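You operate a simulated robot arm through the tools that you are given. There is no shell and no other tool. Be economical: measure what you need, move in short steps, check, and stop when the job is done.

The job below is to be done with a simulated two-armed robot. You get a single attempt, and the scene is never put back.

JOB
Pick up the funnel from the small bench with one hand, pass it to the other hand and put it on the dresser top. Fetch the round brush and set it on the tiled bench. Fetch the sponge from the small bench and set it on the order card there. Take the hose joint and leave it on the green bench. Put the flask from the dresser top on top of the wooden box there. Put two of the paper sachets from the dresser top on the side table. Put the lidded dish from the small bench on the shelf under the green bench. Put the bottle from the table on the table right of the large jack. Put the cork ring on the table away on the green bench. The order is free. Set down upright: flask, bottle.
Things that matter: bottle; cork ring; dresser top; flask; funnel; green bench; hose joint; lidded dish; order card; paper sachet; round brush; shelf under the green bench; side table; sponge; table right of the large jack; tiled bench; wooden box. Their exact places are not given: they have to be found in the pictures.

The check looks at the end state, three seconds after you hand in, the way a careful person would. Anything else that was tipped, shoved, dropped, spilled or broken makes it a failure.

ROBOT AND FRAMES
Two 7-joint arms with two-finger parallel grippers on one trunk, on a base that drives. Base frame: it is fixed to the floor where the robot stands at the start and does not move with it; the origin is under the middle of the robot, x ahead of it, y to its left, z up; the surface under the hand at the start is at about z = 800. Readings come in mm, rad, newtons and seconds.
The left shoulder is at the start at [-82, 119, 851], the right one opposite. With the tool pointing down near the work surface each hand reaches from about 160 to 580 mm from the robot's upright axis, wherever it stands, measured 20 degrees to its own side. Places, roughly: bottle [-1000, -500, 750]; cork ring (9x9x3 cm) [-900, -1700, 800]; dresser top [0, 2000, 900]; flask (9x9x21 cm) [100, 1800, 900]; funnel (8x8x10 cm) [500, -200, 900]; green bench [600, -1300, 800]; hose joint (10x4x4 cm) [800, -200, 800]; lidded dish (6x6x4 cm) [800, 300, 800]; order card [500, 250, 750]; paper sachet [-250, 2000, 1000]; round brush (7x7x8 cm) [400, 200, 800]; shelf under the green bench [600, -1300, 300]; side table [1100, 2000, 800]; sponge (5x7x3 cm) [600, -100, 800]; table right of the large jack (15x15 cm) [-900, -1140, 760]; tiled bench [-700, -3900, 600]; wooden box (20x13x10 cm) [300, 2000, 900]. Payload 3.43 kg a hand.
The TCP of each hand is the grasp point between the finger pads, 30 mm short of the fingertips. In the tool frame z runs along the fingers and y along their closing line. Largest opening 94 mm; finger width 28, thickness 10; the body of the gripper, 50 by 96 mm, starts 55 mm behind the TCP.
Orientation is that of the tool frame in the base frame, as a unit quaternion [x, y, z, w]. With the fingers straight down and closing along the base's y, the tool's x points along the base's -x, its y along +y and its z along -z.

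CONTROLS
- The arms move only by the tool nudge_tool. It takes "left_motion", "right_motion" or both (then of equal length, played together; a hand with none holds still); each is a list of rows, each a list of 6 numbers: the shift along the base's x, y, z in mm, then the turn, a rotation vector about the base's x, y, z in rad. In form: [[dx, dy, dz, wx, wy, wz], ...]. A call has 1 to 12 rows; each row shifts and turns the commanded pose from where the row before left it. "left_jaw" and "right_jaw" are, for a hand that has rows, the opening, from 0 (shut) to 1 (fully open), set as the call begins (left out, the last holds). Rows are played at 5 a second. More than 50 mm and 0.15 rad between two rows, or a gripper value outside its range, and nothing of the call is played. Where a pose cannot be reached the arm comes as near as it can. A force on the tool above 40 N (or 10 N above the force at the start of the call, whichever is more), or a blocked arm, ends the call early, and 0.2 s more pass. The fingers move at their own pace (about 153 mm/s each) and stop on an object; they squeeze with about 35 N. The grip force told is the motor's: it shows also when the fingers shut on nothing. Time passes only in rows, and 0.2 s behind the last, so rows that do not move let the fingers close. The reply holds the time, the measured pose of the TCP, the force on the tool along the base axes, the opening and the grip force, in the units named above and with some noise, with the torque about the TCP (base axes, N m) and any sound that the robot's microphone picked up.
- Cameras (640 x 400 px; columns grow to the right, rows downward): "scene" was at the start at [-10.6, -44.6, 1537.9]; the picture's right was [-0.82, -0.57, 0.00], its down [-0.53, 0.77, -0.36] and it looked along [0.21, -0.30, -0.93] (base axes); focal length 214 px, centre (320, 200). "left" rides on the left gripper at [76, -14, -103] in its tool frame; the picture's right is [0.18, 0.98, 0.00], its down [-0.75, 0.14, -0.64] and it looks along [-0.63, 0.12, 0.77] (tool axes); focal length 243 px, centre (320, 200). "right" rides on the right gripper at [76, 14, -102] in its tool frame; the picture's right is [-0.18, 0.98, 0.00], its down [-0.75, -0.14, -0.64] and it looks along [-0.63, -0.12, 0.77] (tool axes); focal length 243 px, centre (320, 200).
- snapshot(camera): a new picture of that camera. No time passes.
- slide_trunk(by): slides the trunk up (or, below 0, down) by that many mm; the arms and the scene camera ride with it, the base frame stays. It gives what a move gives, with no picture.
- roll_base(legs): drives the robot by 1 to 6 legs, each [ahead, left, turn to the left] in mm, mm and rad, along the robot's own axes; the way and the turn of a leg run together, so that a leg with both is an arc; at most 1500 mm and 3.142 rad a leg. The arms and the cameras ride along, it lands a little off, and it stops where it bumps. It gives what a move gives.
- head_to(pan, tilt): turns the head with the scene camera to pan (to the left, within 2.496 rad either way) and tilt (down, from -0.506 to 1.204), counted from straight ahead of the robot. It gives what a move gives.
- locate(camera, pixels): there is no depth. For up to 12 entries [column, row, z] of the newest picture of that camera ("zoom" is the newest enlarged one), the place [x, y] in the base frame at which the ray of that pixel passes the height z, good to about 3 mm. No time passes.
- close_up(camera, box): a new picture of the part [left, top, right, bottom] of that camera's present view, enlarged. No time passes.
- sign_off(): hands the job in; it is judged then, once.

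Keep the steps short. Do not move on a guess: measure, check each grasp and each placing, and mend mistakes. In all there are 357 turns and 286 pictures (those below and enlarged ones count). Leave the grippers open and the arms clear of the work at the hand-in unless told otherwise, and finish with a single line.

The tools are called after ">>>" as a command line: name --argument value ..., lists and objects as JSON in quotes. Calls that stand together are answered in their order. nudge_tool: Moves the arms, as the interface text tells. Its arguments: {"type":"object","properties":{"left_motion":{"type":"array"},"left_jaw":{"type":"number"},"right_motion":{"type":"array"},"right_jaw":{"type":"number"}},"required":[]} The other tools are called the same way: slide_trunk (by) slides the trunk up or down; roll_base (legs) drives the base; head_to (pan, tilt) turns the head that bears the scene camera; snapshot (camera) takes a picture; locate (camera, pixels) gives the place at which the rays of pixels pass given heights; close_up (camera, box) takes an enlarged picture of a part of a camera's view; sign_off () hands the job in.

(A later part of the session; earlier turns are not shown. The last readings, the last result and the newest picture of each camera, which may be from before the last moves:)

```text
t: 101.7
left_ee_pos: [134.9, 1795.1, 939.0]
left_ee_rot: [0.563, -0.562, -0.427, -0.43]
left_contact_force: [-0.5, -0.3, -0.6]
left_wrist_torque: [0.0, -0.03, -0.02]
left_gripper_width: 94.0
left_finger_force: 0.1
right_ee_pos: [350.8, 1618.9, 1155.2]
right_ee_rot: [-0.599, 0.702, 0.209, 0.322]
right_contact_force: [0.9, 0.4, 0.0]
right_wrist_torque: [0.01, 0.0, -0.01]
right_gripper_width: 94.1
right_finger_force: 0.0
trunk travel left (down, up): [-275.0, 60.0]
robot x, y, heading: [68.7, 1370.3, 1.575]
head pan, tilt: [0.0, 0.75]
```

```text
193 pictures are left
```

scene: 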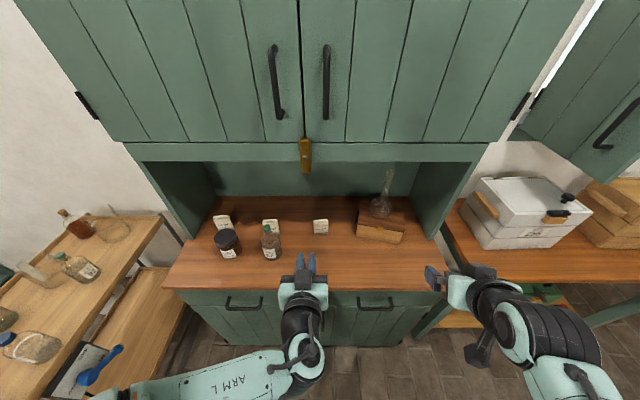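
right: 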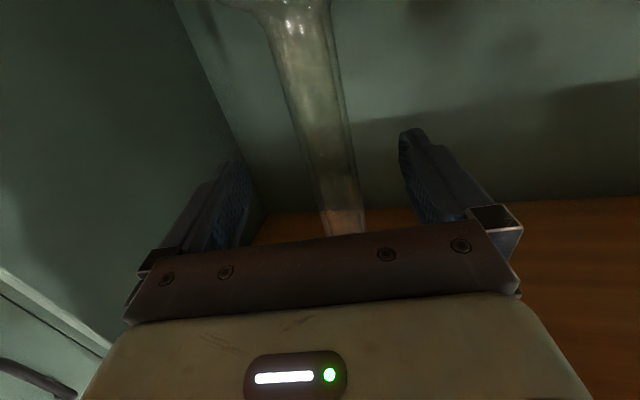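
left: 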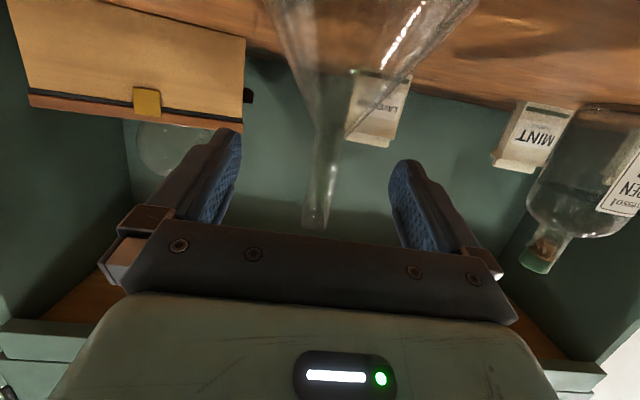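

Funnel stands mouth-down. Draw the left hand straight back.

>>> nudge_tool --left_motion '[[0, -30, 5, 0, 0, 0], [0, -40, 5, 0, 0, 0], [0, -40, 10, 0, 0, 0], [0, -35, 30, 0, 0, 0], [-20, -10, 40, 0, 0, 0], [-20, 0, 40, 0, 0, 0]]'

>>> snapshot --camera "scene"

>>> close_up --camera "scene" --box '[180, 190, 400, 300]'

```text
t: 103.1
left_ee_pos: [99.3, 1640.4, 1068.8]
left_ee_rot: [0.564, -0.562, -0.426, -0.43]
left_contact_force: [0.5, 1.0, 0.0]
left_wrist_torque: [-0.04, 0.05, -0.01]
left_gripper_width: 94.1
left_finger_force: 0.0
right_ee_pos: [348.7, 1619.4, 1155.1]
right_ee_rot: [-0.6, 0.702, 0.209, 0.323]
right_contact_force: [-0.7, 0.3, -0.2]
right_wrist_torque: [0.04, 0.0, 0.01]
right_gripper_width: 94.1
right_finger_force: 0.2
trunk travel left (down, up): [-275.0, 60.0]
robot x, y, heading: [74.4, 1367.1, 1.577]
head pan, tilt: [0.0, 0.75]
```

```text
192 pictures are left
```

scene: 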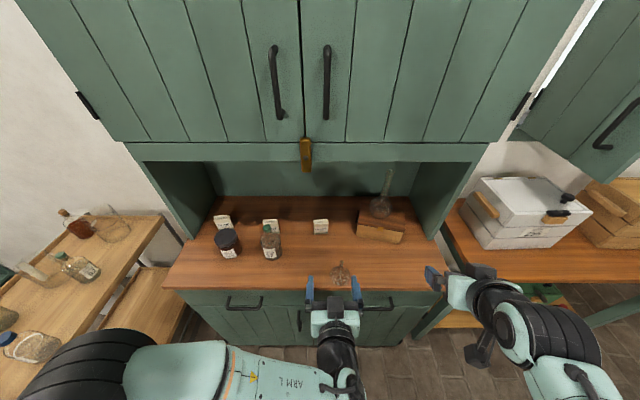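

```text
2.91 times, centred on (290, 245) of scene
```

zoom: 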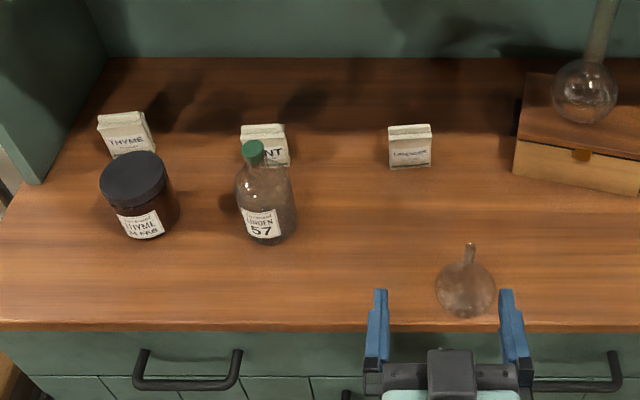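

Funnel placed. Next the sachets: Lavender at x≈72 (right hand) and Mint/Thyme (left hand). I roll 60 ahead and set both hands to a 30°-tilted down posture.

>>> nudge_tool --left_motion '[[-20, -20, 25, -0.13, 0, 0], [-25, -10, 25, -0.13, 0, 0], [-30, 0, 25, -0.13, 0, 0], [-30, 0, 10, -0.13, 0, 0], [-30, 0, 0, -0.13, 0, 0], [-30, 0, 0, -0.13, 0, 0]]'

>>> roll_base --legs '[[60, 0, 0]]'

>>> close_up --camera "scene" --box '[180, 190, 360, 300]'

```text
t: 104.5
left_ee_pos: [-68.4, 1610.1, 1154.2]
left_ee_rot: [0.685, -0.682, -0.18, -0.183]
left_contact_force: [-0.1, -1.1, -0.1]
left_wrist_torque: [0.01, -0.03, 0.02]
left_gripper_width: 94.1
left_finger_force: 0.1
right_ee_pos: [348.9, 1618.8, 1155.5]
right_ee_rot: [-0.6, 0.702, 0.209, 0.323]
right_contact_force: [0.0, -0.9, -0.1]
right_wrist_torque: [0.0, 0.04, 0.02]
right_gripper_width: 93.8
right_finger_force: 0.1
trunk travel left (down, up): [-275.0, 60.0]
robot x, y, heading: [65.8, 1371.4, 1.568]
head pan, tilt: [0.0, 0.75]
```

```text
t: 105.5
left_ee_pos: [-68.1, 1670.3, 1154.7]
left_ee_rot: [0.685, -0.682, -0.181, -0.182]
left_contact_force: [0.4, 0.4, 0.3]
left_wrist_torque: [-0.04, 0.01, 0.02]
left_gripper_width: 93.8
left_finger_force: 0.1
right_ee_pos: [350.1, 1679.8, 1155.8]
right_ee_rot: [-0.599, 0.703, 0.208, 0.323]
right_contact_force: [0.6, -0.5, -0.5]
right_wrist_torque: [-0.03, -0.05, -0.01]
right_gripper_width: 94.1
right_finger_force: 0.0
trunk travel left (down, up): [-275.0, 60.0]
robot x, y, heading: [71.7, 1431.6, 1.576]
head pan, tilt: [0.0, 0.75]
```

```text
3.56 times, centred on (270, 245) of scene
```

zoom: 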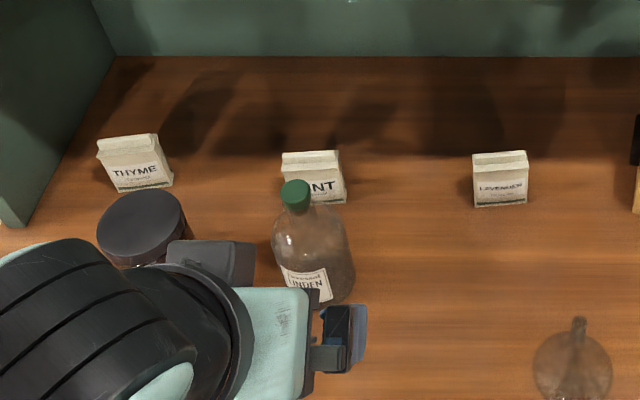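

>>> locate --camera "zoom" --pixels '[[475, 207, 862], [528, 203, 862], [473, 170, 930], [527, 166, 930], [473, 155, 930], [525, 151, 930], [345, 203, 862], [283, 168, 930], [341, 165, 930], [282, 153, 930], [117, 192, 862], [173, 185, 862]]'

>>> close_up --camera "scene" --box '[300, 220, 340, 250]'

```text
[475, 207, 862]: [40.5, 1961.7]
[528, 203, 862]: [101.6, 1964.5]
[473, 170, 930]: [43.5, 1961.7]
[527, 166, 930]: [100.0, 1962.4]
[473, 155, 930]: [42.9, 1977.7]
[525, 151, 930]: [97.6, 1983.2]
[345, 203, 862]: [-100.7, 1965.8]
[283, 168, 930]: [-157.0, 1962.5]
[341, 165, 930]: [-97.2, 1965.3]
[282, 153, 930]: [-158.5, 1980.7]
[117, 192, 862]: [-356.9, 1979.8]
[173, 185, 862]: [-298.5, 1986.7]
```

```text
13.33 times, centred on (320, 235) of scene
```

zoom: 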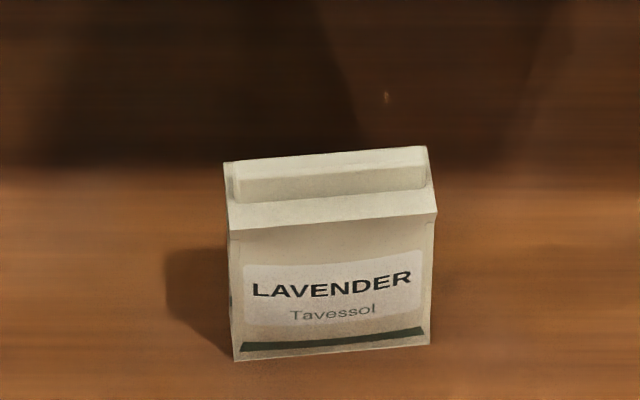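

Sachets: Lavender body x 41–101, y 1962–≈1985, z 862–930; Mint centre ≈(-128,1977) behind the bottle. Left hand takes Lavender: first above/in front of it.

>>> nudge_tool --left_motion '[[46, 0, 0, 0, 0, 0], [46, 0, 0, 0, 0, 0], [47, 0, 0, 0, 0, 0], [0, 40, -22, 0, 0, 0], [0, 40, -22, 0, 0, 0], [0, 40, -22, 0, 0, 0], [0, 40, -22, 0, 0, 0], [0, 40, -22, 0, 0, 0]]'

>>> snapshot --camera "left"

>>> snapshot --camera "scene"

```text
t: 107.2
left_ee_pos: [70.5, 1872.3, 1047.5]
left_ee_rot: [0.684, -0.682, -0.181, -0.182]
left_contact_force: [0.1, 0.4, 0.8]
left_wrist_torque: [0.01, -0.01, 0.0]
left_gripper_width: 94.4
left_finger_force: 0.0
right_ee_pos: [350.3, 1680.0, 1154.8]
right_ee_rot: [-0.599, 0.702, 0.209, 0.323]
right_contact_force: [0.1, -0.1, 0.1]
right_wrist_torque: [0.02, 0.01, 0.01]
right_gripper_width: 94.0
right_finger_force: 0.1
trunk travel left (down, up): [-275.0, 60.0]
robot x, y, heading: [70.6, 1430.7, 1.573]
head pan, tilt: [0.0, 0.75]
```

```text
188 pictures are left
```

left: 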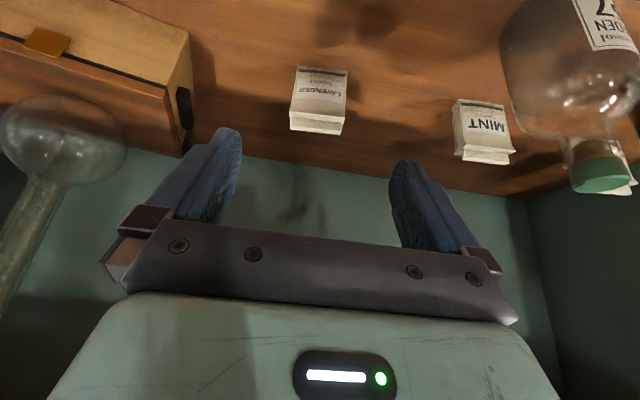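

```text
187 pictures are left
```

scene: 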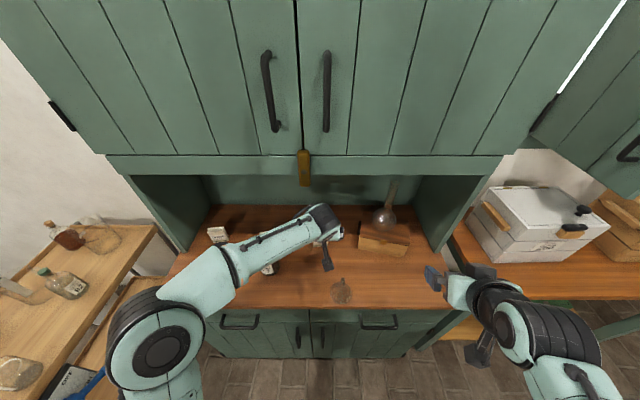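

>>> nudge_tool --left_motion '[[0, 24, -35, 0, 0, 0], [0, 24, -35, 0, 0, 0], [0, 24, -35, 0, 0, 0]]'

>>> snapshot --camera "left"

```text
t: 108.0
left_ee_pos: [71.2, 1942.5, 941.3]
left_ee_rot: [0.685, -0.682, -0.181, -0.183]
left_contact_force: [-0.3, -0.1, 0.6]
left_wrist_torque: [-0.03, -0.01, 0.03]
left_gripper_width: 94.0
left_finger_force: 0.1
right_ee_pos: [350.0, 1679.4, 1155.4]
right_ee_rot: [-0.599, 0.702, 0.208, 0.323]
right_contact_force: [0.5, -0.2, -0.7]
right_wrist_torque: [-0.02, 0.02, -0.02]
right_gripper_width: 93.8
right_finger_force: 0.0
trunk travel left (down, up): [-275.0, 60.0]
robot x, y, heading: [70.6, 1430.8, 1.572]
head pan, tilt: [0.0, 0.75]
```

```text
186 pictures are left
```

left: 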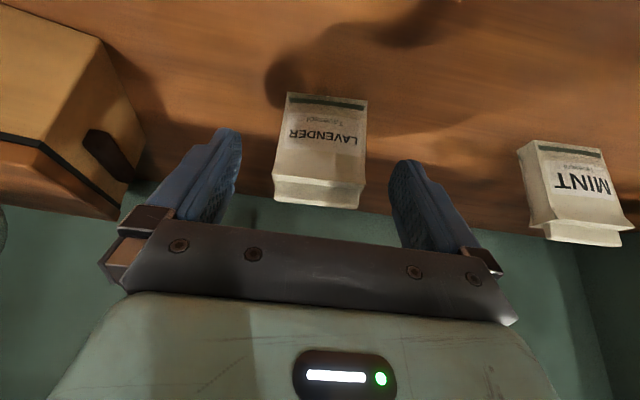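

>>> nudge_tool --left_motion '[[0, 14, -17, 0, 0, 0], [0, 12, -17, 0, 0, 0]]'

>>> nudge_tool --left_motion '[[0, 0, 0, 0, 0, 0], [0, 0, 0, 0, 0, 0], [0, 0, 0, 0, 0, 0]]' --left_jaw 0.0

>>> snapshot --camera "left"

```text
t: 108.7
left_ee_pos: [69.3, 1968.5, 905.7]
left_ee_rot: [0.684, -0.682, -0.181, -0.183]
left_contact_force: [-1.3, 0.7, -0.2]
left_wrist_torque: [0.03, -0.05, -0.02]
left_gripper_width: 94.0
left_finger_force: 0.0
right_ee_pos: [349.9, 1679.6, 1155.5]
right_ee_rot: [-0.599, 0.703, 0.208, 0.323]
right_contact_force: [0.0, -0.3, 0.0]
right_wrist_torque: [-0.04, -0.01, -0.01]
right_gripper_width: 94.0
right_finger_force: 0.1
trunk travel left (down, up): [-275.0, 60.0]
robot x, y, heading: [67.5, 1429.6, 1.568]
head pan, tilt: [0.0, 0.75]
```

```text
t: 109.5
left_ee_pos: [71.1, 1968.5, 906.0]
left_ee_rot: [0.684, -0.683, -0.181, -0.184]
left_contact_force: [-0.4, -0.2, -0.2]
left_wrist_torque: [0.01, 0.03, -0.01]
left_gripper_width: 61.9
left_finger_force: 35.3
right_ee_pos: [348.1, 1679.7, 1155.1]
right_ee_rot: [-0.599, 0.702, 0.209, 0.323]
right_contact_force: [0.5, -0.1, 0.6]
right_wrist_torque: [0.01, -0.05, 0.02]
right_gripper_width: 94.0
right_finger_force: 0.0
trunk travel left (down, up): [-275.0, 60.0]
robot x, y, heading: [68.5, 1433.0, 1.574]
head pan, tilt: [0.0, 0.75]
```

```text
185 pictures are left
```

left: 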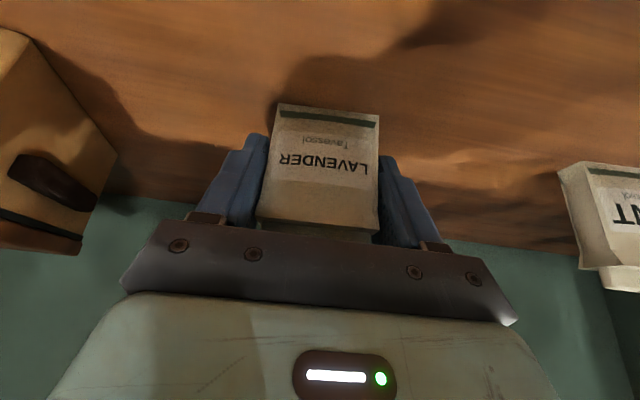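

Gripped (62 mm). Lift and retreat.

>>> nudge_tool --left_motion '[[0, 0, 20, 0, 0, 0], [0, -10, 40, 0, 0, 0], [0, -24, 36, 0, 0, 0], [0, -24, 36, 0, 0, 0], [0, -40, 20, 0, 0, 0], [0, -40, 20, 0, 0, 0], [0, -40, 20, 0, 0, 0], [0, -40, 20, 0, 0, 0], [-30, -30, 10, 0, 0, 0], [-40, -20, 0, 0, 0, 0], [-40, -20, 0, 0, 0, 0], [-40, -20, 0, 0, 0, 0]]'

>>> snapshot --camera "left"

>>> snapshot --camera "scene"

```text
t: 112.0
left_ee_pos: [-79.2, 1660.1, 1127.4]
left_ee_rot: [0.684, -0.683, -0.181, -0.184]
left_contact_force: [0.3, 0.3, 0.3]
left_wrist_torque: [0.0, -0.01, 0.01]
left_gripper_width: 61.4
left_finger_force: 35.6
right_ee_pos: [350.0, 1679.1, 1155.0]
right_ee_rot: [-0.6, 0.702, 0.209, 0.322]
right_contact_force: [1.5, 0.2, 0.0]
right_wrist_torque: [-0.03, 0.01, 0.04]
right_gripper_width: 93.8
right_finger_force: 0.1
trunk travel left (down, up): [-275.0, 60.0]
robot x, y, heading: [68.7, 1432.2, 1.569]
head pan, tilt: [0.0, 0.75]
```

```text
184 pictures are left
```

left: 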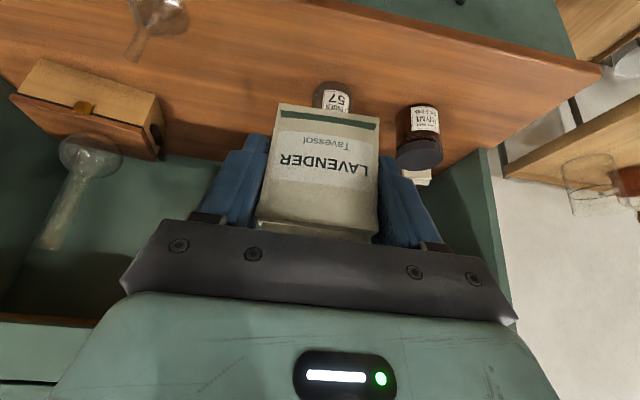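

```text
183 pictures are left
```

scene: 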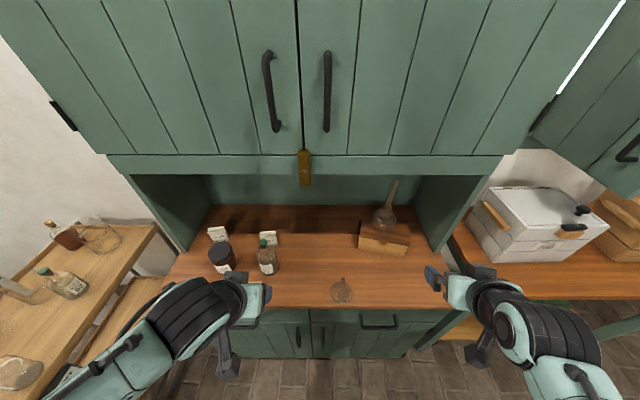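

Lavender held. For Mint (behind the bottle) I will come from its right with the right hand; stand a bit right and turn the base 0.6 left.

>>> roll_base --legs '[[-30, -130, 0], [0, 0, 0.6]]'

>>> head_to --pan -0.15 --tilt 0.75

>>> snapshot --camera "scene"

```text
t: 115.5
left_ee_pos: [-53.2, 1508.6, 1127.1]
left_ee_rot: [0.855, -0.45, -0.228, -0.122]
left_contact_force: [0.1, 0.4, 0.5]
left_wrist_torque: [0.02, -0.03, 0.01]
left_gripper_width: 61.5
left_finger_force: 35.2
right_ee_pos: [291.0, 1763.9, 1155.1]
right_ee_rot: [0.779, -0.495, -0.294, -0.247]
right_contact_force: [-0.1, 0.4, -0.4]
right_wrist_torque: [-0.01, 0.01, -0.01]
right_gripper_width: 93.8
right_finger_force: 0.0
trunk travel left (down, up): [-275.0, 60.0]
robot x, y, heading: [197.8, 1401.8, 2.173]
head pan, tilt: [0.0, 0.75]
```

```text
t: 116.2
left_ee_pos: [-52.8, 1507.7, 1127.1]
left_ee_rot: [0.855, -0.451, -0.227, -0.121]
left_contact_force: [0.4, 0.2, 0.8]
left_wrist_torque: [0.02, 0.02, -0.03]
left_gripper_width: 61.2
left_finger_force: 35.2
right_ee_pos: [290.6, 1763.5, 1154.9]
right_ee_rot: [0.779, -0.496, -0.294, -0.248]
right_contact_force: [-0.4, 0.3, -0.4]
right_wrist_torque: [-0.03, 0.01, 0.0]
right_gripper_width: 94.2
right_finger_force: 0.1
trunk travel left (down, up): [-275.0, 60.0]
robot x, y, heading: [200.7, 1401.8, 2.173]
head pan, tilt: [-0.15, 0.75]
```

```text
182 pictures are left
```

scene: 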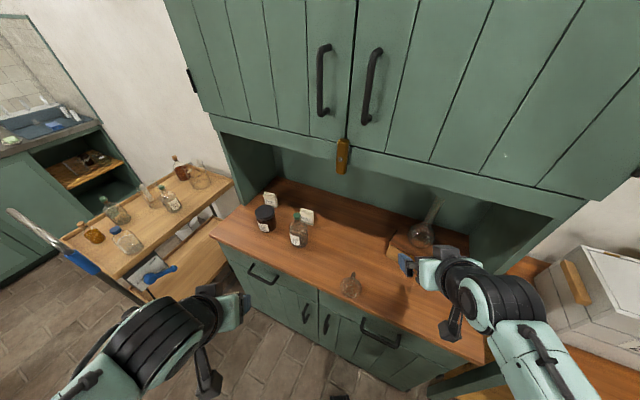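

Rotate the right hand to point left (−x) with closing along y, moving to about (60,1800,1060) in front.

>>> nudge_tool --right_motion '[[-25, 4, -10, -0.0035, 0.0148, 0.1304], [-25, 4, -10, -0.0035, 0.0148, 0.1304], [-25, 4, -10, -0.0035, 0.0148, 0.1304], [-25, 4, -10, -0.0035, 0.0148, 0.1304], [-25, 4, -10, -0.0035, 0.0148, 0.1304], [-25, 4, -10, -0.0035, 0.0148, 0.1304], [-25, 4, -10, -0.0035, 0.0148, 0.1304], [-25, 4, -10, -0.0035, 0.0148, 0.1304], [-25, 4, -10, -0.0035, 0.0148, 0.1304]]'

>>> snapshot --camera "scene"

>>> snapshot --camera "right"

```text
t: 118.2
left_ee_pos: [-53.2, 1508.6, 1126.6]
left_ee_rot: [0.855, -0.451, -0.226, -0.121]
left_contact_force: [1.3, -0.1, 0.4]
left_wrist_torque: [0.0, 0.01, -0.02]
left_gripper_width: 61.5
left_finger_force: 35.1
right_ee_pos: [63.6, 1799.1, 1065.4]
right_ee_rot: [0.906, 0.0, -0.423, 0.0]
right_contact_force: [-0.7, -0.3, 0.2]
right_wrist_torque: [0.05, -0.01, -0.01]
right_gripper_width: 93.8
right_finger_force: 0.1
trunk travel left (down, up): [-275.0, 60.0]
robot x, y, heading: [197.7, 1397.2, 2.169]
head pan, tilt: [-0.15, 0.75]
```

```text
181 pictures are left
```

scene: 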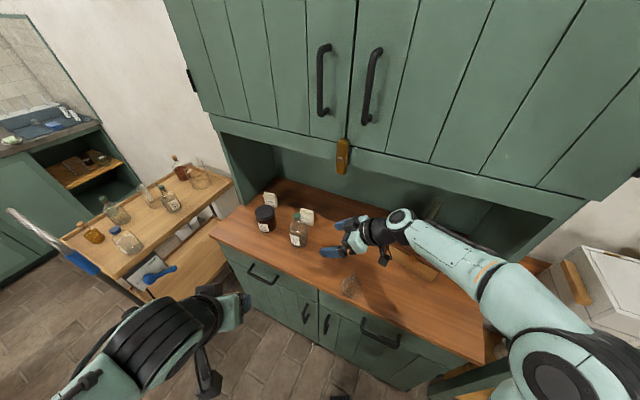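

```text
180 pictures are left
```

right: 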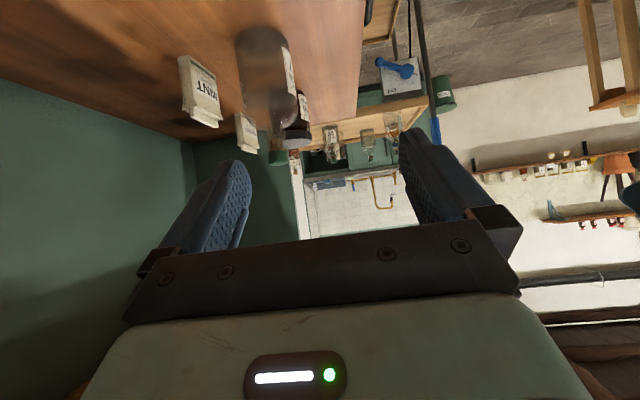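

Orientation is exact. To keep wrist and forearm away from the flask I yaw back 0.35 (20° skew is fine). Also measure bottle and mint from here.

>>> nudge_tool --right_motion '[[0, 0, 0, 0, 0, -0.116], [0, 0, 0, 0, 0, -0.116], [0, 0, 0, 0, 0, -0.117]]' --right_jaw 0.72

>>> close_up --camera "scene" --box '[240, 170, 400, 270]'

>>> snapshot --camera "right"

```text
t: 119.0
left_ee_pos: [-52.2, 1507.6, 1126.4]
left_ee_rot: [0.855, -0.45, -0.227, -0.122]
left_contact_force: [0.4, -0.7, 0.6]
left_wrist_torque: [-0.01, 0.01, -0.02]
left_gripper_width: 61.1
left_finger_force: 35.1
right_ee_pos: [64.7, 1801.1, 1066.5]
right_ee_rot: [0.892, -0.159, -0.416, -0.075]
right_contact_force: [0.1, 0.1, -0.1]
right_wrist_torque: [0.0, -0.02, 0.02]
right_gripper_width: 67.3
right_finger_force: 0.1
trunk travel left (down, up): [-275.0, 60.0]
robot x, y, heading: [196.8, 1399.7, 2.169]
head pan, tilt: [-0.15, 0.75]
```

```text
4.00 times, centred on (320, 220) of scene
```

zoom: 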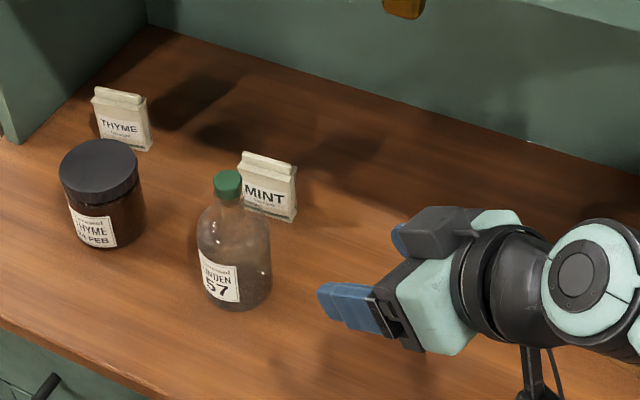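

```text
178 pictures are left
```

right: 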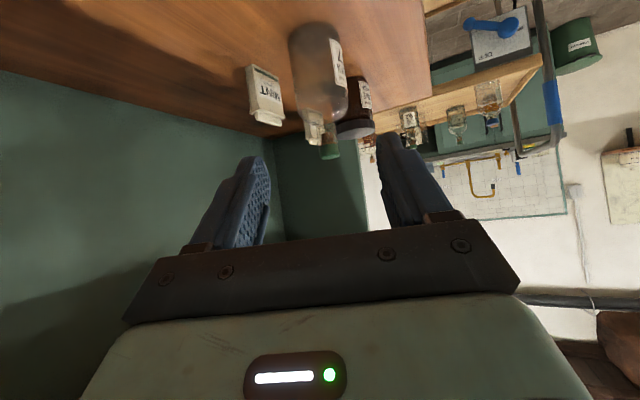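

>>> locate --camera "zoom" --pixels '[[203, 295, 862], [236, 310, 862], [270, 290, 862], [295, 222, 862], [297, 167, 935], [246, 150, 935], [215, 180, 1010], [228, 180, 1010], [240, 208, 862], [298, 180, 930], [242, 163, 930]]'

```text
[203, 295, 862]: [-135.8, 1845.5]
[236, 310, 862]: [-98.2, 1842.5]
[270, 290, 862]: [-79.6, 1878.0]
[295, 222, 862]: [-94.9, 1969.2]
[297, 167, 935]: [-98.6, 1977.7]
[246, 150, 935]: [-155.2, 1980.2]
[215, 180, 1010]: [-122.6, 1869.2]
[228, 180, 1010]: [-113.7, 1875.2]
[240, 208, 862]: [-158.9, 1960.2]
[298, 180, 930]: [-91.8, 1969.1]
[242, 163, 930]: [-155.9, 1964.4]
```

Bottle centre (-110,1872) r≈33; Mint centre (-127,1977). Enter the niche at x≈0, then I will go left along y≈1975.

>>> nudge_tool --right_motion '[[-32, 25, -33, 0, 0, 0], [-32, 25, -33, 0, 0, 0], [0, 31, -18, 0, 0, 0], [0, 31, -18, 0, 0, 0], [0, 31, -18, 0, 0, 0], [0, 31, -18, 0, 0, 0]]'

>>> snapshot --camera "right"

>>> snapshot --camera "scene"

```text
refused: row 1 steps farther than a row can; nothing moved
```

```text
177 pictures are left
```

right: 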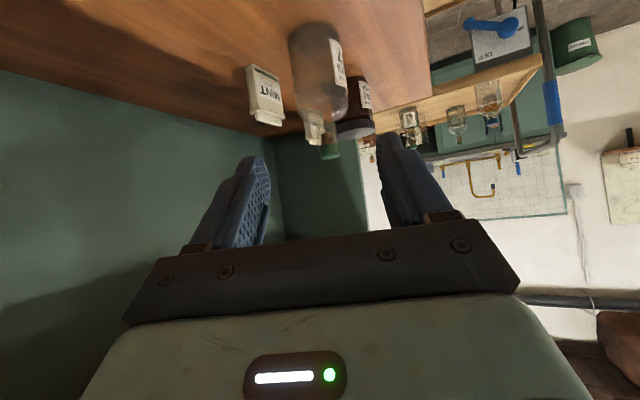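

```text
176 pictures are left
```

scene: 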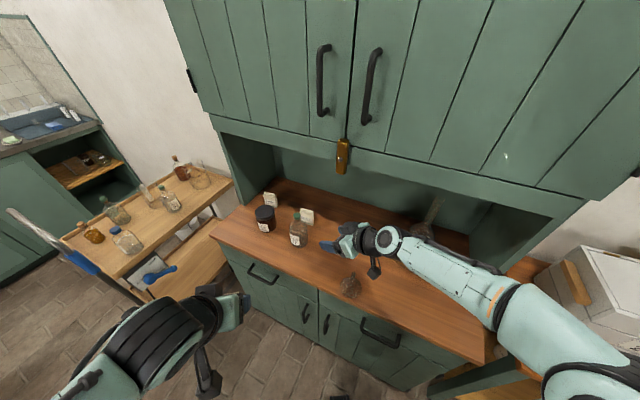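

>>> nudge_tool --right_motion '[[-21, 17, -22, 0, 0, 0], [-21, 17, -22, 0, 0, 0], [-22, 16, -22, 0, 0, 0], [0, 31, -18, 0, 0, 0], [0, 31, -18, 0, 0, 0], [0, 31, -18, 0, 0, 0], [0, 31, -18, 0, 0, 0]]'

>>> snapshot --camera "right"

>>> snapshot --camera "scene"

```text
t: 120.6
left_ee_pos: [-54.1, 1508.2, 1126.2]
left_ee_rot: [0.855, -0.451, -0.227, -0.122]
left_contact_force: [0.0, 0.8, -0.1]
left_wrist_torque: [-0.02, -0.02, 0.0]
left_gripper_width: 61.3
left_finger_force: 34.9
right_ee_pos: [-2.2, 1976.9, 925.8]
right_ee_rot: [0.892, -0.158, -0.416, -0.074]
right_contact_force: [0.0, 0.8, 0.7]
right_wrist_torque: [0.03, -0.05, 0.0]
right_gripper_width: 67.9
right_finger_force: 0.1
trunk travel left (down, up): [-275.0, 60.0]
robot x, y, heading: [195.4, 1400.2, 2.172]
head pan, tilt: [-0.15, 0.75]
```

```text
175 pictures are left
```

right: 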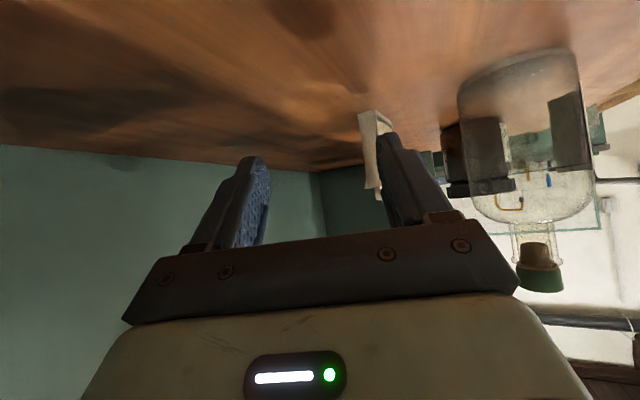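

```text
174 pictures are left
```

scene: 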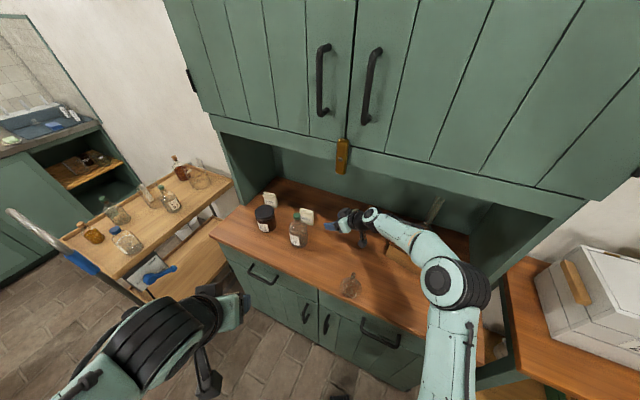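

Mint is ahead in −x. Slide left in short rows, with a picture before the last stretch.

>>> nudge_tool --right_motion '[[-30, 0, -4, 0, 0, 0], [-30, 0, -4, 0, 0, 0], [-25, 0, -4, 0, 0, 0]]'

>>> snapshot --camera "right"

>>> close_up --camera "scene" --box '[260, 180, 400, 267]'

```text
t: 121.4
left_ee_pos: [-53.6, 1509.2, 1126.4]
left_ee_rot: [0.855, -0.451, -0.227, -0.121]
left_contact_force: [0.7, 0.2, -0.8]
left_wrist_torque: [0.04, -0.03, -0.04]
left_gripper_width: 61.1
left_finger_force: 35.3
right_ee_pos: [-86.8, 1975.0, 916.0]
right_ee_rot: [0.892, -0.157, -0.416, -0.073]
right_contact_force: [-0.7, 0.2, 0.9]
right_wrist_torque: [-0.02, -0.01, -0.04]
right_gripper_width: 67.7
right_finger_force: 0.0
trunk travel left (down, up): [-275.0, 60.0]
robot x, y, heading: [197.7, 1397.6, 2.173]
head pan, tilt: [-0.15, 0.75]
```

```text
173 pictures are left
```

right: 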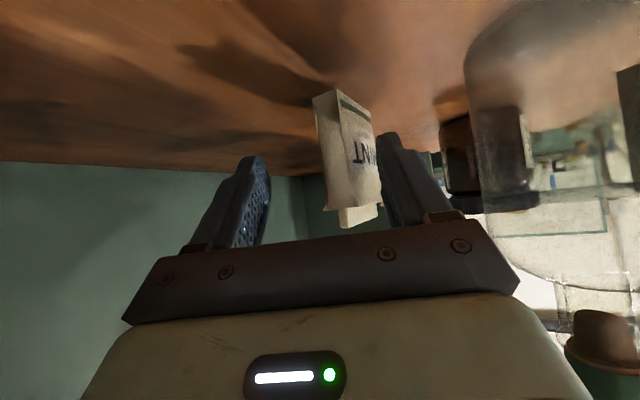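

```text
4.57 times, centred on (330, 224) of scene
```

zoom: 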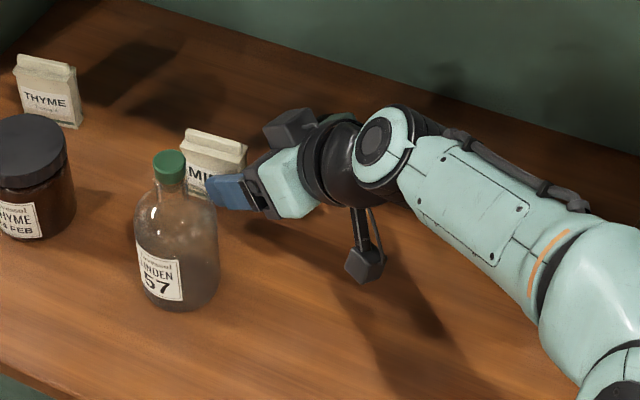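

>>> nudge_tool --right_motion '[[-15, -4, -4, 0, 0, 0], [-15, -4, -4, 0, 0, 0], [-8, 0, 0, 0, 0, 0]]'

>>> snapshot --camera "right"

```text
t: 122.2
left_ee_pos: [-52.3, 1508.5, 1126.7]
left_ee_rot: [0.855, -0.45, -0.227, -0.121]
left_contact_force: [-1.0, -0.8, 0.3]
left_wrist_torque: [-0.01, -0.02, 0.0]
left_gripper_width: 61.1
left_finger_force: 34.9
right_ee_pos: [-122.8, 1966.2, 907.6]
right_ee_rot: [0.892, -0.157, -0.416, -0.073]
right_contact_force: [0.3, -0.6, 0.0]
right_wrist_torque: [-0.01, -0.01, -0.01]
right_gripper_width: 67.5
right_finger_force: 0.2
trunk travel left (down, up): [-275.0, 60.0]
robot x, y, heading: [196.9, 1398.5, 2.171]
head pan, tilt: [-0.15, 0.75]
```

```text
171 pictures are left
```

right: 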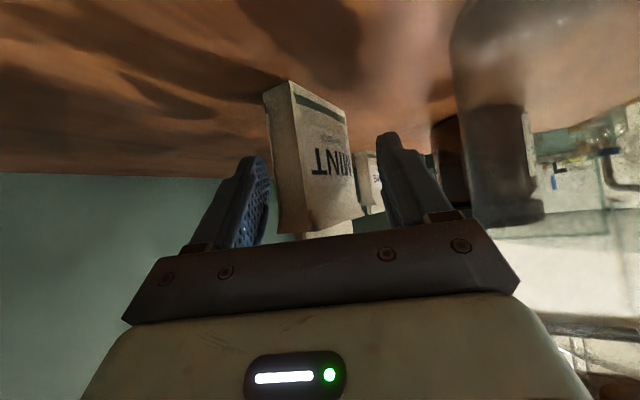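

Mint is between the pads. Align the hand with it (+0.3 yaw), then close.

>>> nudge_tool --right_motion '[[0, 3, 0, 0, 0, 0.1], [0, 3, 0, 0, 0, 0.1], [0, 2, 0, 0, 0, 0.1]]'

>>> nudge_tool --right_motion '[[0, 0, 0, 0, 0, 0], [0, 0, 0, 0, 0, 0], [0, 0, 0, 0, 0, 0]]' --right_jaw 0.0

>>> snapshot --camera "right"

```text
t: 123.0
left_ee_pos: [-54.0, 1510.0, 1126.7]
left_ee_rot: [0.855, -0.45, -0.227, -0.121]
left_contact_force: [0.0, 0.2, -0.4]
left_wrist_torque: [0.01, 0.01, 0.0]
left_gripper_width: 61.3
left_finger_force: 34.5
right_ee_pos: [-121.7, 1975.1, 906.1]
right_ee_rot: [0.906, -0.022, -0.422, -0.01]
right_contact_force: [0.0, 0.8, 0.2]
right_wrist_torque: [-0.04, -0.01, 0.02]
right_gripper_width: 67.7
right_finger_force: 0.0
trunk travel left (down, up): [-275.0, 60.0]
robot x, y, heading: [194.6, 1402.8, 2.17]
head pan, tilt: [-0.15, 0.75]
```

```text
t: 123.8
left_ee_pos: [-52.3, 1508.4, 1126.4]
left_ee_rot: [0.855, -0.451, -0.226, -0.121]
left_contact_force: [-0.1, 0.0, 0.0]
left_wrist_torque: [-0.01, 0.0, -0.01]
left_gripper_width: 61.0
left_finger_force: 34.4
right_ee_pos: [-122.7, 1974.5, 907.5]
right_ee_rot: [0.906, -0.023, -0.423, -0.011]
right_contact_force: [0.2, 0.2, 0.5]
right_wrist_torque: [0.01, 0.0, -0.01]
right_gripper_width: 27.2
right_finger_force: 34.7
trunk travel left (down, up): [-275.0, 60.0]
robot x, y, heading: [198.3, 1401.9, 2.174]
head pan, tilt: [-0.15, 0.75]
```

```text
170 pictures are left
```

right: 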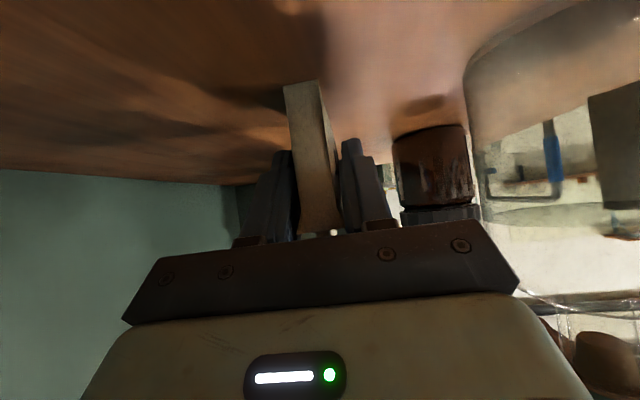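

Gripped (27 mm). Lift, slide right to x≈0, then leave the niche the way I came.

>>> nudge_tool --right_motion '[[0, 0, 15, 0, 0, 0], [0, 0, 20, 0, 0, 0], [31, 0, 0, 0, 0, -0.08], [31, 0, 0, 0, 0, -0.08], [31, 0, 0, 0, 0, -0.08], [31, 0, 0, 0, 0, -0.08], [0, -31, 14, 0, 0, 0], [0, -31, 16, 0, 0, 0], [0, -31, 18, 0, 0, 0], [0, -31, 18, 0, 0, 0], [0, -40, 18, 0, 0, 0], [0, -40, 18, 0, 0, 0]]'

>>> snapshot --camera "scene"

>>> snapshot --camera "right"

```text
t: 126.4
left_ee_pos: [-53.2, 1507.9, 1127.3]
left_ee_rot: [0.855, -0.45, -0.227, -0.121]
left_contact_force: [-0.8, 0.0, 0.0]
left_wrist_torque: [0.03, 0.01, 0.04]
left_gripper_width: 61.2
left_finger_force: 34.8
right_ee_pos: [3.6, 1769.4, 1043.5]
right_ee_rot: [0.891, -0.166, -0.416, -0.078]
right_contact_force: [0.1, -0.8, 0.7]
right_wrist_torque: [0.03, 0.01, 0.01]
right_gripper_width: 27.1
right_finger_force: 35.6
trunk travel left (down, up): [-275.0, 60.0]
robot x, y, heading: [199.2, 1400.2, 2.168]
head pan, tilt: [-0.15, 0.75]
```

```text
169 pictures are left
```

scene: 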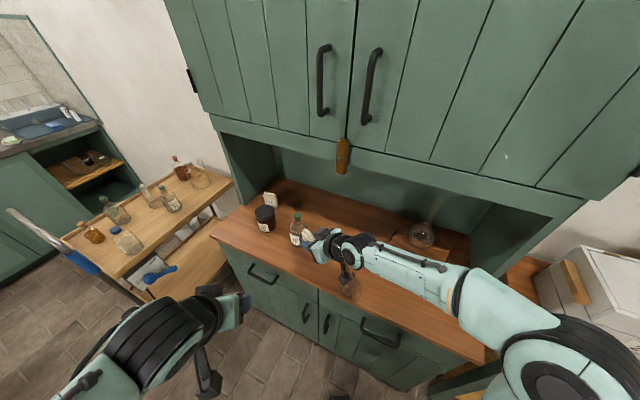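

```text
168 pictures are left
```

right: 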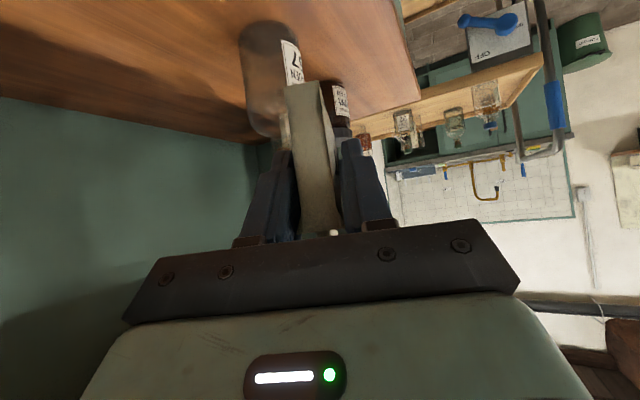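

Both sachets held. Back off 150, turn to face +y again, then look at the side table.

>>> roll_base --legs '[[-150, 0, 0], [0, 0, -0.6]]'

>>> head_to --pan -0.7 --tilt 0.7

>>> snapshot --camera "scene"

```text
t: 129.4
left_ee_pos: [140.4, 1506.1, 1127.5]
left_ee_rot: [-0.681, 0.686, 0.18, 0.183]
left_contact_force: [-0.5, 0.6, -0.4]
left_wrist_torque: [0.02, 0.0, -0.01]
left_gripper_width: 60.8
left_finger_force: 35.2
right_ee_pos: [335.2, 1686.7, 1045.2]
right_ee_rot: [0.8, -0.425, -0.373, -0.199]
right_contact_force: [0.4, 0.4, 0.1]
right_wrist_torque: [0.02, 0.01, 0.01]
right_gripper_width: 27.3
right_finger_force: 35.0
trunk travel left (down, up): [-275.0, 60.0]
robot x, y, heading: [285.3, 1276.7, 1.564]
head pan, tilt: [-0.15, 0.75]
```

```text
t: 130.4
left_ee_pos: [140.1, 1505.0, 1125.9]
left_ee_rot: [-0.681, 0.686, 0.18, 0.184]
left_contact_force: [-0.6, 0.4, 0.0]
left_wrist_torque: [-0.03, 0.02, -0.02]
left_gripper_width: 60.9
left_finger_force: 34.9
right_ee_pos: [334.5, 1685.9, 1044.8]
right_ee_rot: [0.8, -0.425, -0.373, -0.199]
right_contact_force: [0.1, 0.9, 0.5]
right_wrist_torque: [-0.02, 0.0, -0.01]
right_gripper_width: 27.0
right_finger_force: 34.9
trunk travel left (down, up): [-275.0, 60.0]
robot x, y, heading: [285.5, 1275.8, 1.567]
head pan, tilt: [-0.7, 0.7]
```

```text
167 pictures are left
```

scene: 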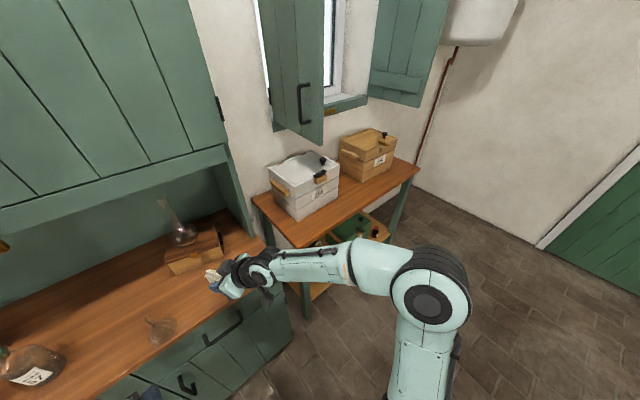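

Side table has a free front strip. Back off 120 more, go right 560, then measure.

>>> roll_base --legs '[[-120, 0, 0], [0, -560, 0]]'

>>> head_to --pan -0.2 --tilt 0.7

>>> snapshot --camera "scene"

```text
t: 136.7
left_ee_pos: [704.2, 1381.9, 1125.8]
left_ee_rot: [-0.68, 0.686, 0.18, 0.184]
left_contact_force: [0.0, -0.2, -0.4]
left_wrist_torque: [0.0, 0.02, -0.01]
left_gripper_width: 61.0
left_finger_force: 35.7
right_ee_pos: [899.4, 1563.6, 1043.6]
right_ee_rot: [0.799, -0.427, -0.373, -0.199]
right_contact_force: [0.1, 0.4, 0.0]
right_wrist_torque: [0.01, 0.0, -0.03]
right_gripper_width: 27.1
right_finger_force: 35.1
trunk travel left (down, up): [-275.0, 60.0]
robot x, y, heading: [845.0, 1145.6, 1.562]
head pan, tilt: [-0.7, 0.7]
```

```text
t: 137.6
left_ee_pos: [703.9, 1381.9, 1127.7]
left_ee_rot: [-0.68, 0.687, 0.18, 0.184]
left_contact_force: [-0.2, -0.6, -0.6]
left_wrist_torque: [0.0, 0.01, 0.02]
left_gripper_width: 61.1
left_finger_force: 34.8
right_ee_pos: [899.8, 1561.6, 1044.0]
right_ee_rot: [0.799, -0.427, -0.372, -0.199]
right_contact_force: [-0.8, 0.1, -0.5]
right_wrist_torque: [-0.04, 0.02, -0.02]
right_gripper_width: 26.9
right_finger_force: 35.1
trunk travel left (down, up): [-275.0, 60.0]
robot x, y, heading: [848.4, 1149.9, 1.56]
head pan, tilt: [-0.201, 0.7]
```

```text
166 pictures are left
```

scene: 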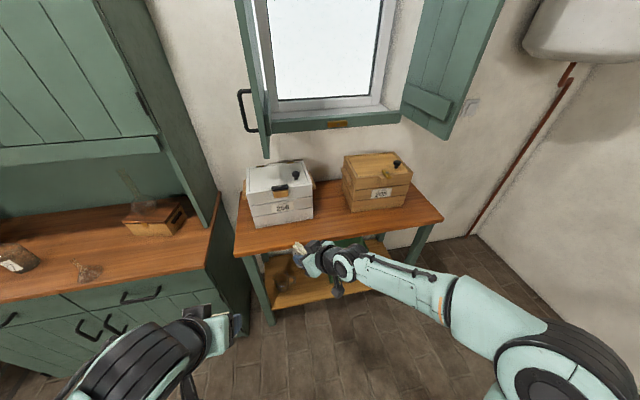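

>>> locate --camera "scene" --pixels '[[236, 254, 800], [443, 217, 800], [236, 254, 850], [443, 217, 850], [252, 227, 800], [313, 218, 800], [348, 212, 800], [410, 200, 800], [275, 322, 0], [425, 262, 0]]'

>>> snapshot --camera "right"

>>> snapshot --camera "left"

```text
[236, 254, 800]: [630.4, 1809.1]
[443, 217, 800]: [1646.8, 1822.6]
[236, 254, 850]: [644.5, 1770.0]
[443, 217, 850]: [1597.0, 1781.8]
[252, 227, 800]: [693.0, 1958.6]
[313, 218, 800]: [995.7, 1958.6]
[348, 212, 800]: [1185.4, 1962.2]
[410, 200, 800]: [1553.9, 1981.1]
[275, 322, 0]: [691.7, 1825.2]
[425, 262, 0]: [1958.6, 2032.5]
```

```text
165 pictures are left
```

right: 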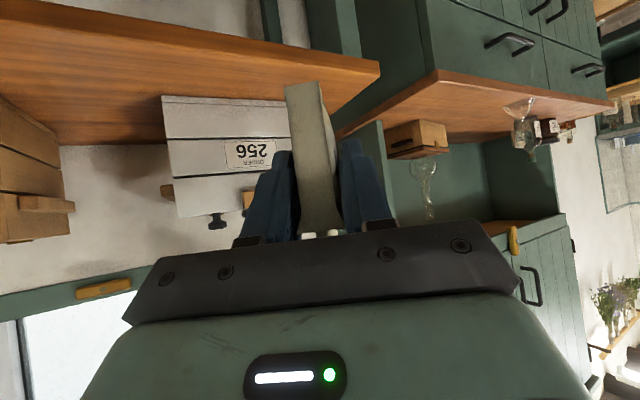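

```text
164 pictures are left
```

left: 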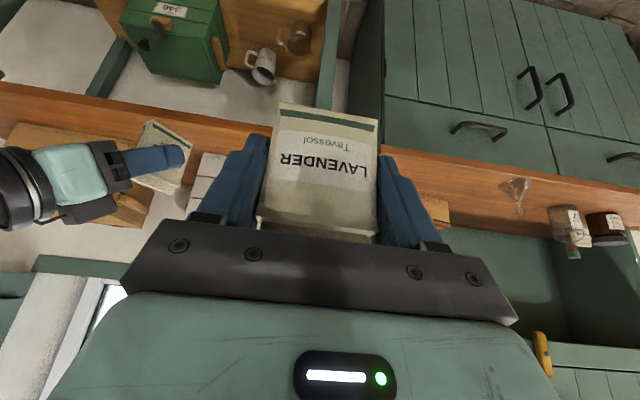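

>>> locate --camera "right" --pixels '[[380, 66, 760], [380, 66, 800], [380, 66, 850], [163, 98, 800], [163, 98, 850], [290, 103, 800], [290, 103, 850]]'

>>> locate --camera "scene" --pixels '[[236, 254, 760], [255, 229, 800], [255, 229, 850], [313, 219, 800], [313, 219, 850]]'

>>> close_up --camera "scene" --box '[220, 160, 380, 270]'

```text
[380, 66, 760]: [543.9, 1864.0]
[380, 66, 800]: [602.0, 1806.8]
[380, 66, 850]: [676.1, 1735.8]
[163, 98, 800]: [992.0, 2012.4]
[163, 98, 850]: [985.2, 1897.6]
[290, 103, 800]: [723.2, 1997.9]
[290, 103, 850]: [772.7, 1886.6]
```

```text
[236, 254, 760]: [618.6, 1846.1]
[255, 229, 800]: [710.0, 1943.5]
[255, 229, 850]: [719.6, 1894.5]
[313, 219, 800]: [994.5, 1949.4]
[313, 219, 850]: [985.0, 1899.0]
```

```text
3.64 times, centred on (300, 215) of scene
```

zoom: 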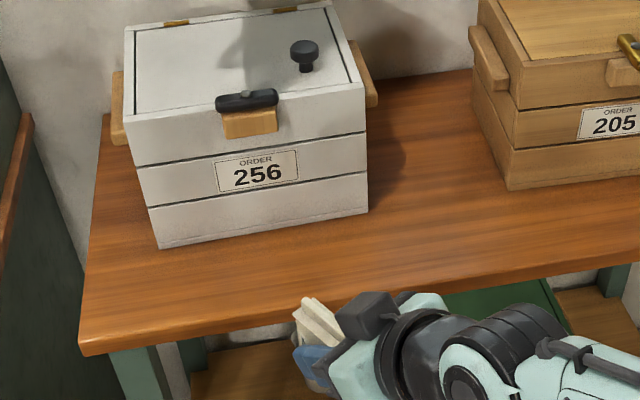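

Table top is about 810–850; I will find it by touch. Roll 230 nearer.

>>> roll_base --legs '[[230, 0, 0]]'

>>> head_to --pan 0.0 --tilt 0.85

>>> snapshot --camera "scene"

>>> locate --camera "scene" --pixels '[[320, 240, 830], [320, 260, 830]]'

```text
t: 139.3
left_ee_pos: [708.4, 1609.4, 1127.4]
left_ee_rot: [-0.679, 0.688, 0.179, 0.183]
left_contact_force: [0.5, 0.8, -0.8]
left_wrist_torque: [-0.03, -0.02, -0.01]
left_gripper_width: 61.0
left_finger_force: 35.7
right_ee_pos: [903.5, 1788.4, 1045.0]
right_ee_rot: [0.799, -0.428, -0.373, -0.2]
right_contact_force: [0.2, 0.2, -0.2]
right_wrist_torque: [-0.03, 0.01, 0.0]
right_gripper_width: 27.2
right_finger_force: 35.0
trunk travel left (down, up): [-275.0, 60.0]
robot x, y, heading: [852.3, 1380.8, 1.556]
head pan, tilt: [-0.201, 0.7]
```

```text
t: 140.0
left_ee_pos: [708.2, 1608.2, 1127.2]
left_ee_rot: [-0.679, 0.687, 0.18, 0.183]
left_contact_force: [0.3, -0.2, -0.4]
left_wrist_torque: [0.03, 0.0, 0.01]
left_gripper_width: 61.2
left_finger_force: 35.1
right_ee_pos: [904.6, 1789.4, 1045.1]
right_ee_rot: [0.799, -0.427, -0.373, -0.199]
right_contact_force: [0.3, 0.1, -2.0]
right_wrist_torque: [-0.02, 0.02, 0.04]
right_gripper_width: 27.3
right_finger_force: 35.2
trunk travel left (down, up): [-275.0, 60.0]
robot x, y, heading: [850.0, 1377.0, 1.557]
head pan, tilt: [0.0, 0.85]
```

```text
162 pictures are left
```

scene: 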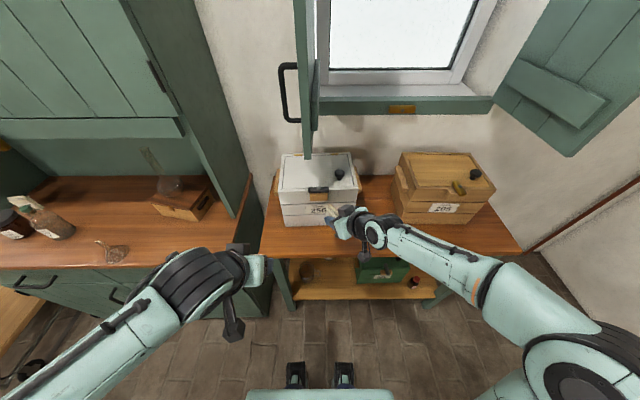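

```text
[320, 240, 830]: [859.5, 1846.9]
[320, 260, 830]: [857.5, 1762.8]
```

Right hand with Mint: to (1075,1835) between/in front of the crates, then down by touch.

>>> nudge_tool --right_motion '[[35, 8, -10, 0, 0, 0], [35, 8, -10, 0, 0, 0], [35, 10, -10, 0, 0, 0], [35, 10, -10, 0, 0, 0], [30, 10, -20, 0, 0, 0], [0, 0, -30, 0, 0, 0], [0, 0, -30, 0, 0, 0]]'

>>> snapshot --camera "scene"

>>> snapshot --camera "right"

```text
t: 141.6
left_ee_pos: [709.2, 1608.5, 1126.8]
left_ee_rot: [-0.679, 0.688, 0.179, 0.184]
left_contact_force: [0.7, -0.8, -0.2]
left_wrist_torque: [0.01, 0.03, -0.03]
left_gripper_width: 61.2
left_finger_force: 35.2
right_ee_pos: [1074.0, 1833.3, 926.7]
right_ee_rot: [0.799, -0.427, -0.374, -0.199]
right_contact_force: [-0.4, -0.2, -0.5]
right_wrist_torque: [0.0, 0.02, -0.01]
right_gripper_width: 27.1
right_finger_force: 34.9
trunk travel left (down, up): [-275.0, 60.0]
robot x, y, heading: [850.7, 1376.1, 1.557]
head pan, tilt: [0.0, 0.85]
```

```text
161 pictures are left
```

scene: 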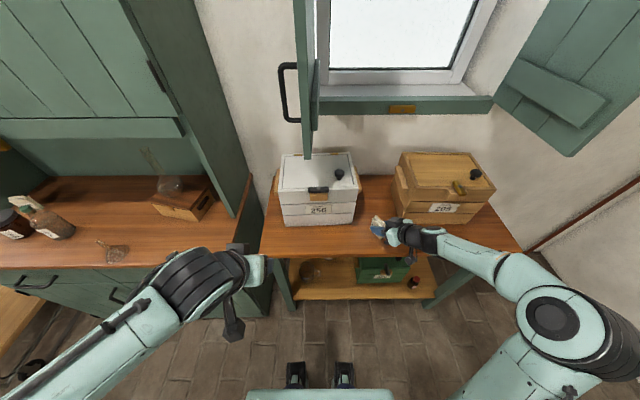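

```text
160 pictures are left
```

right: 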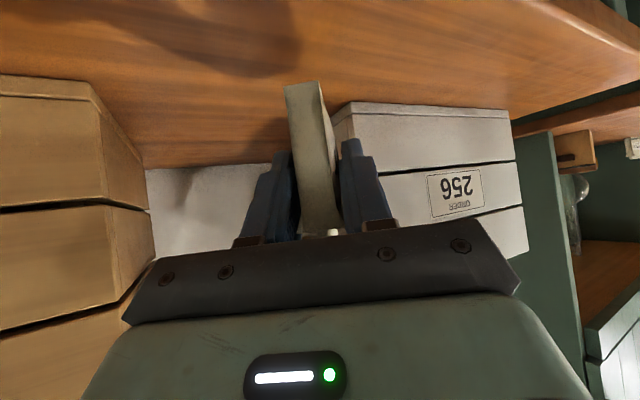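

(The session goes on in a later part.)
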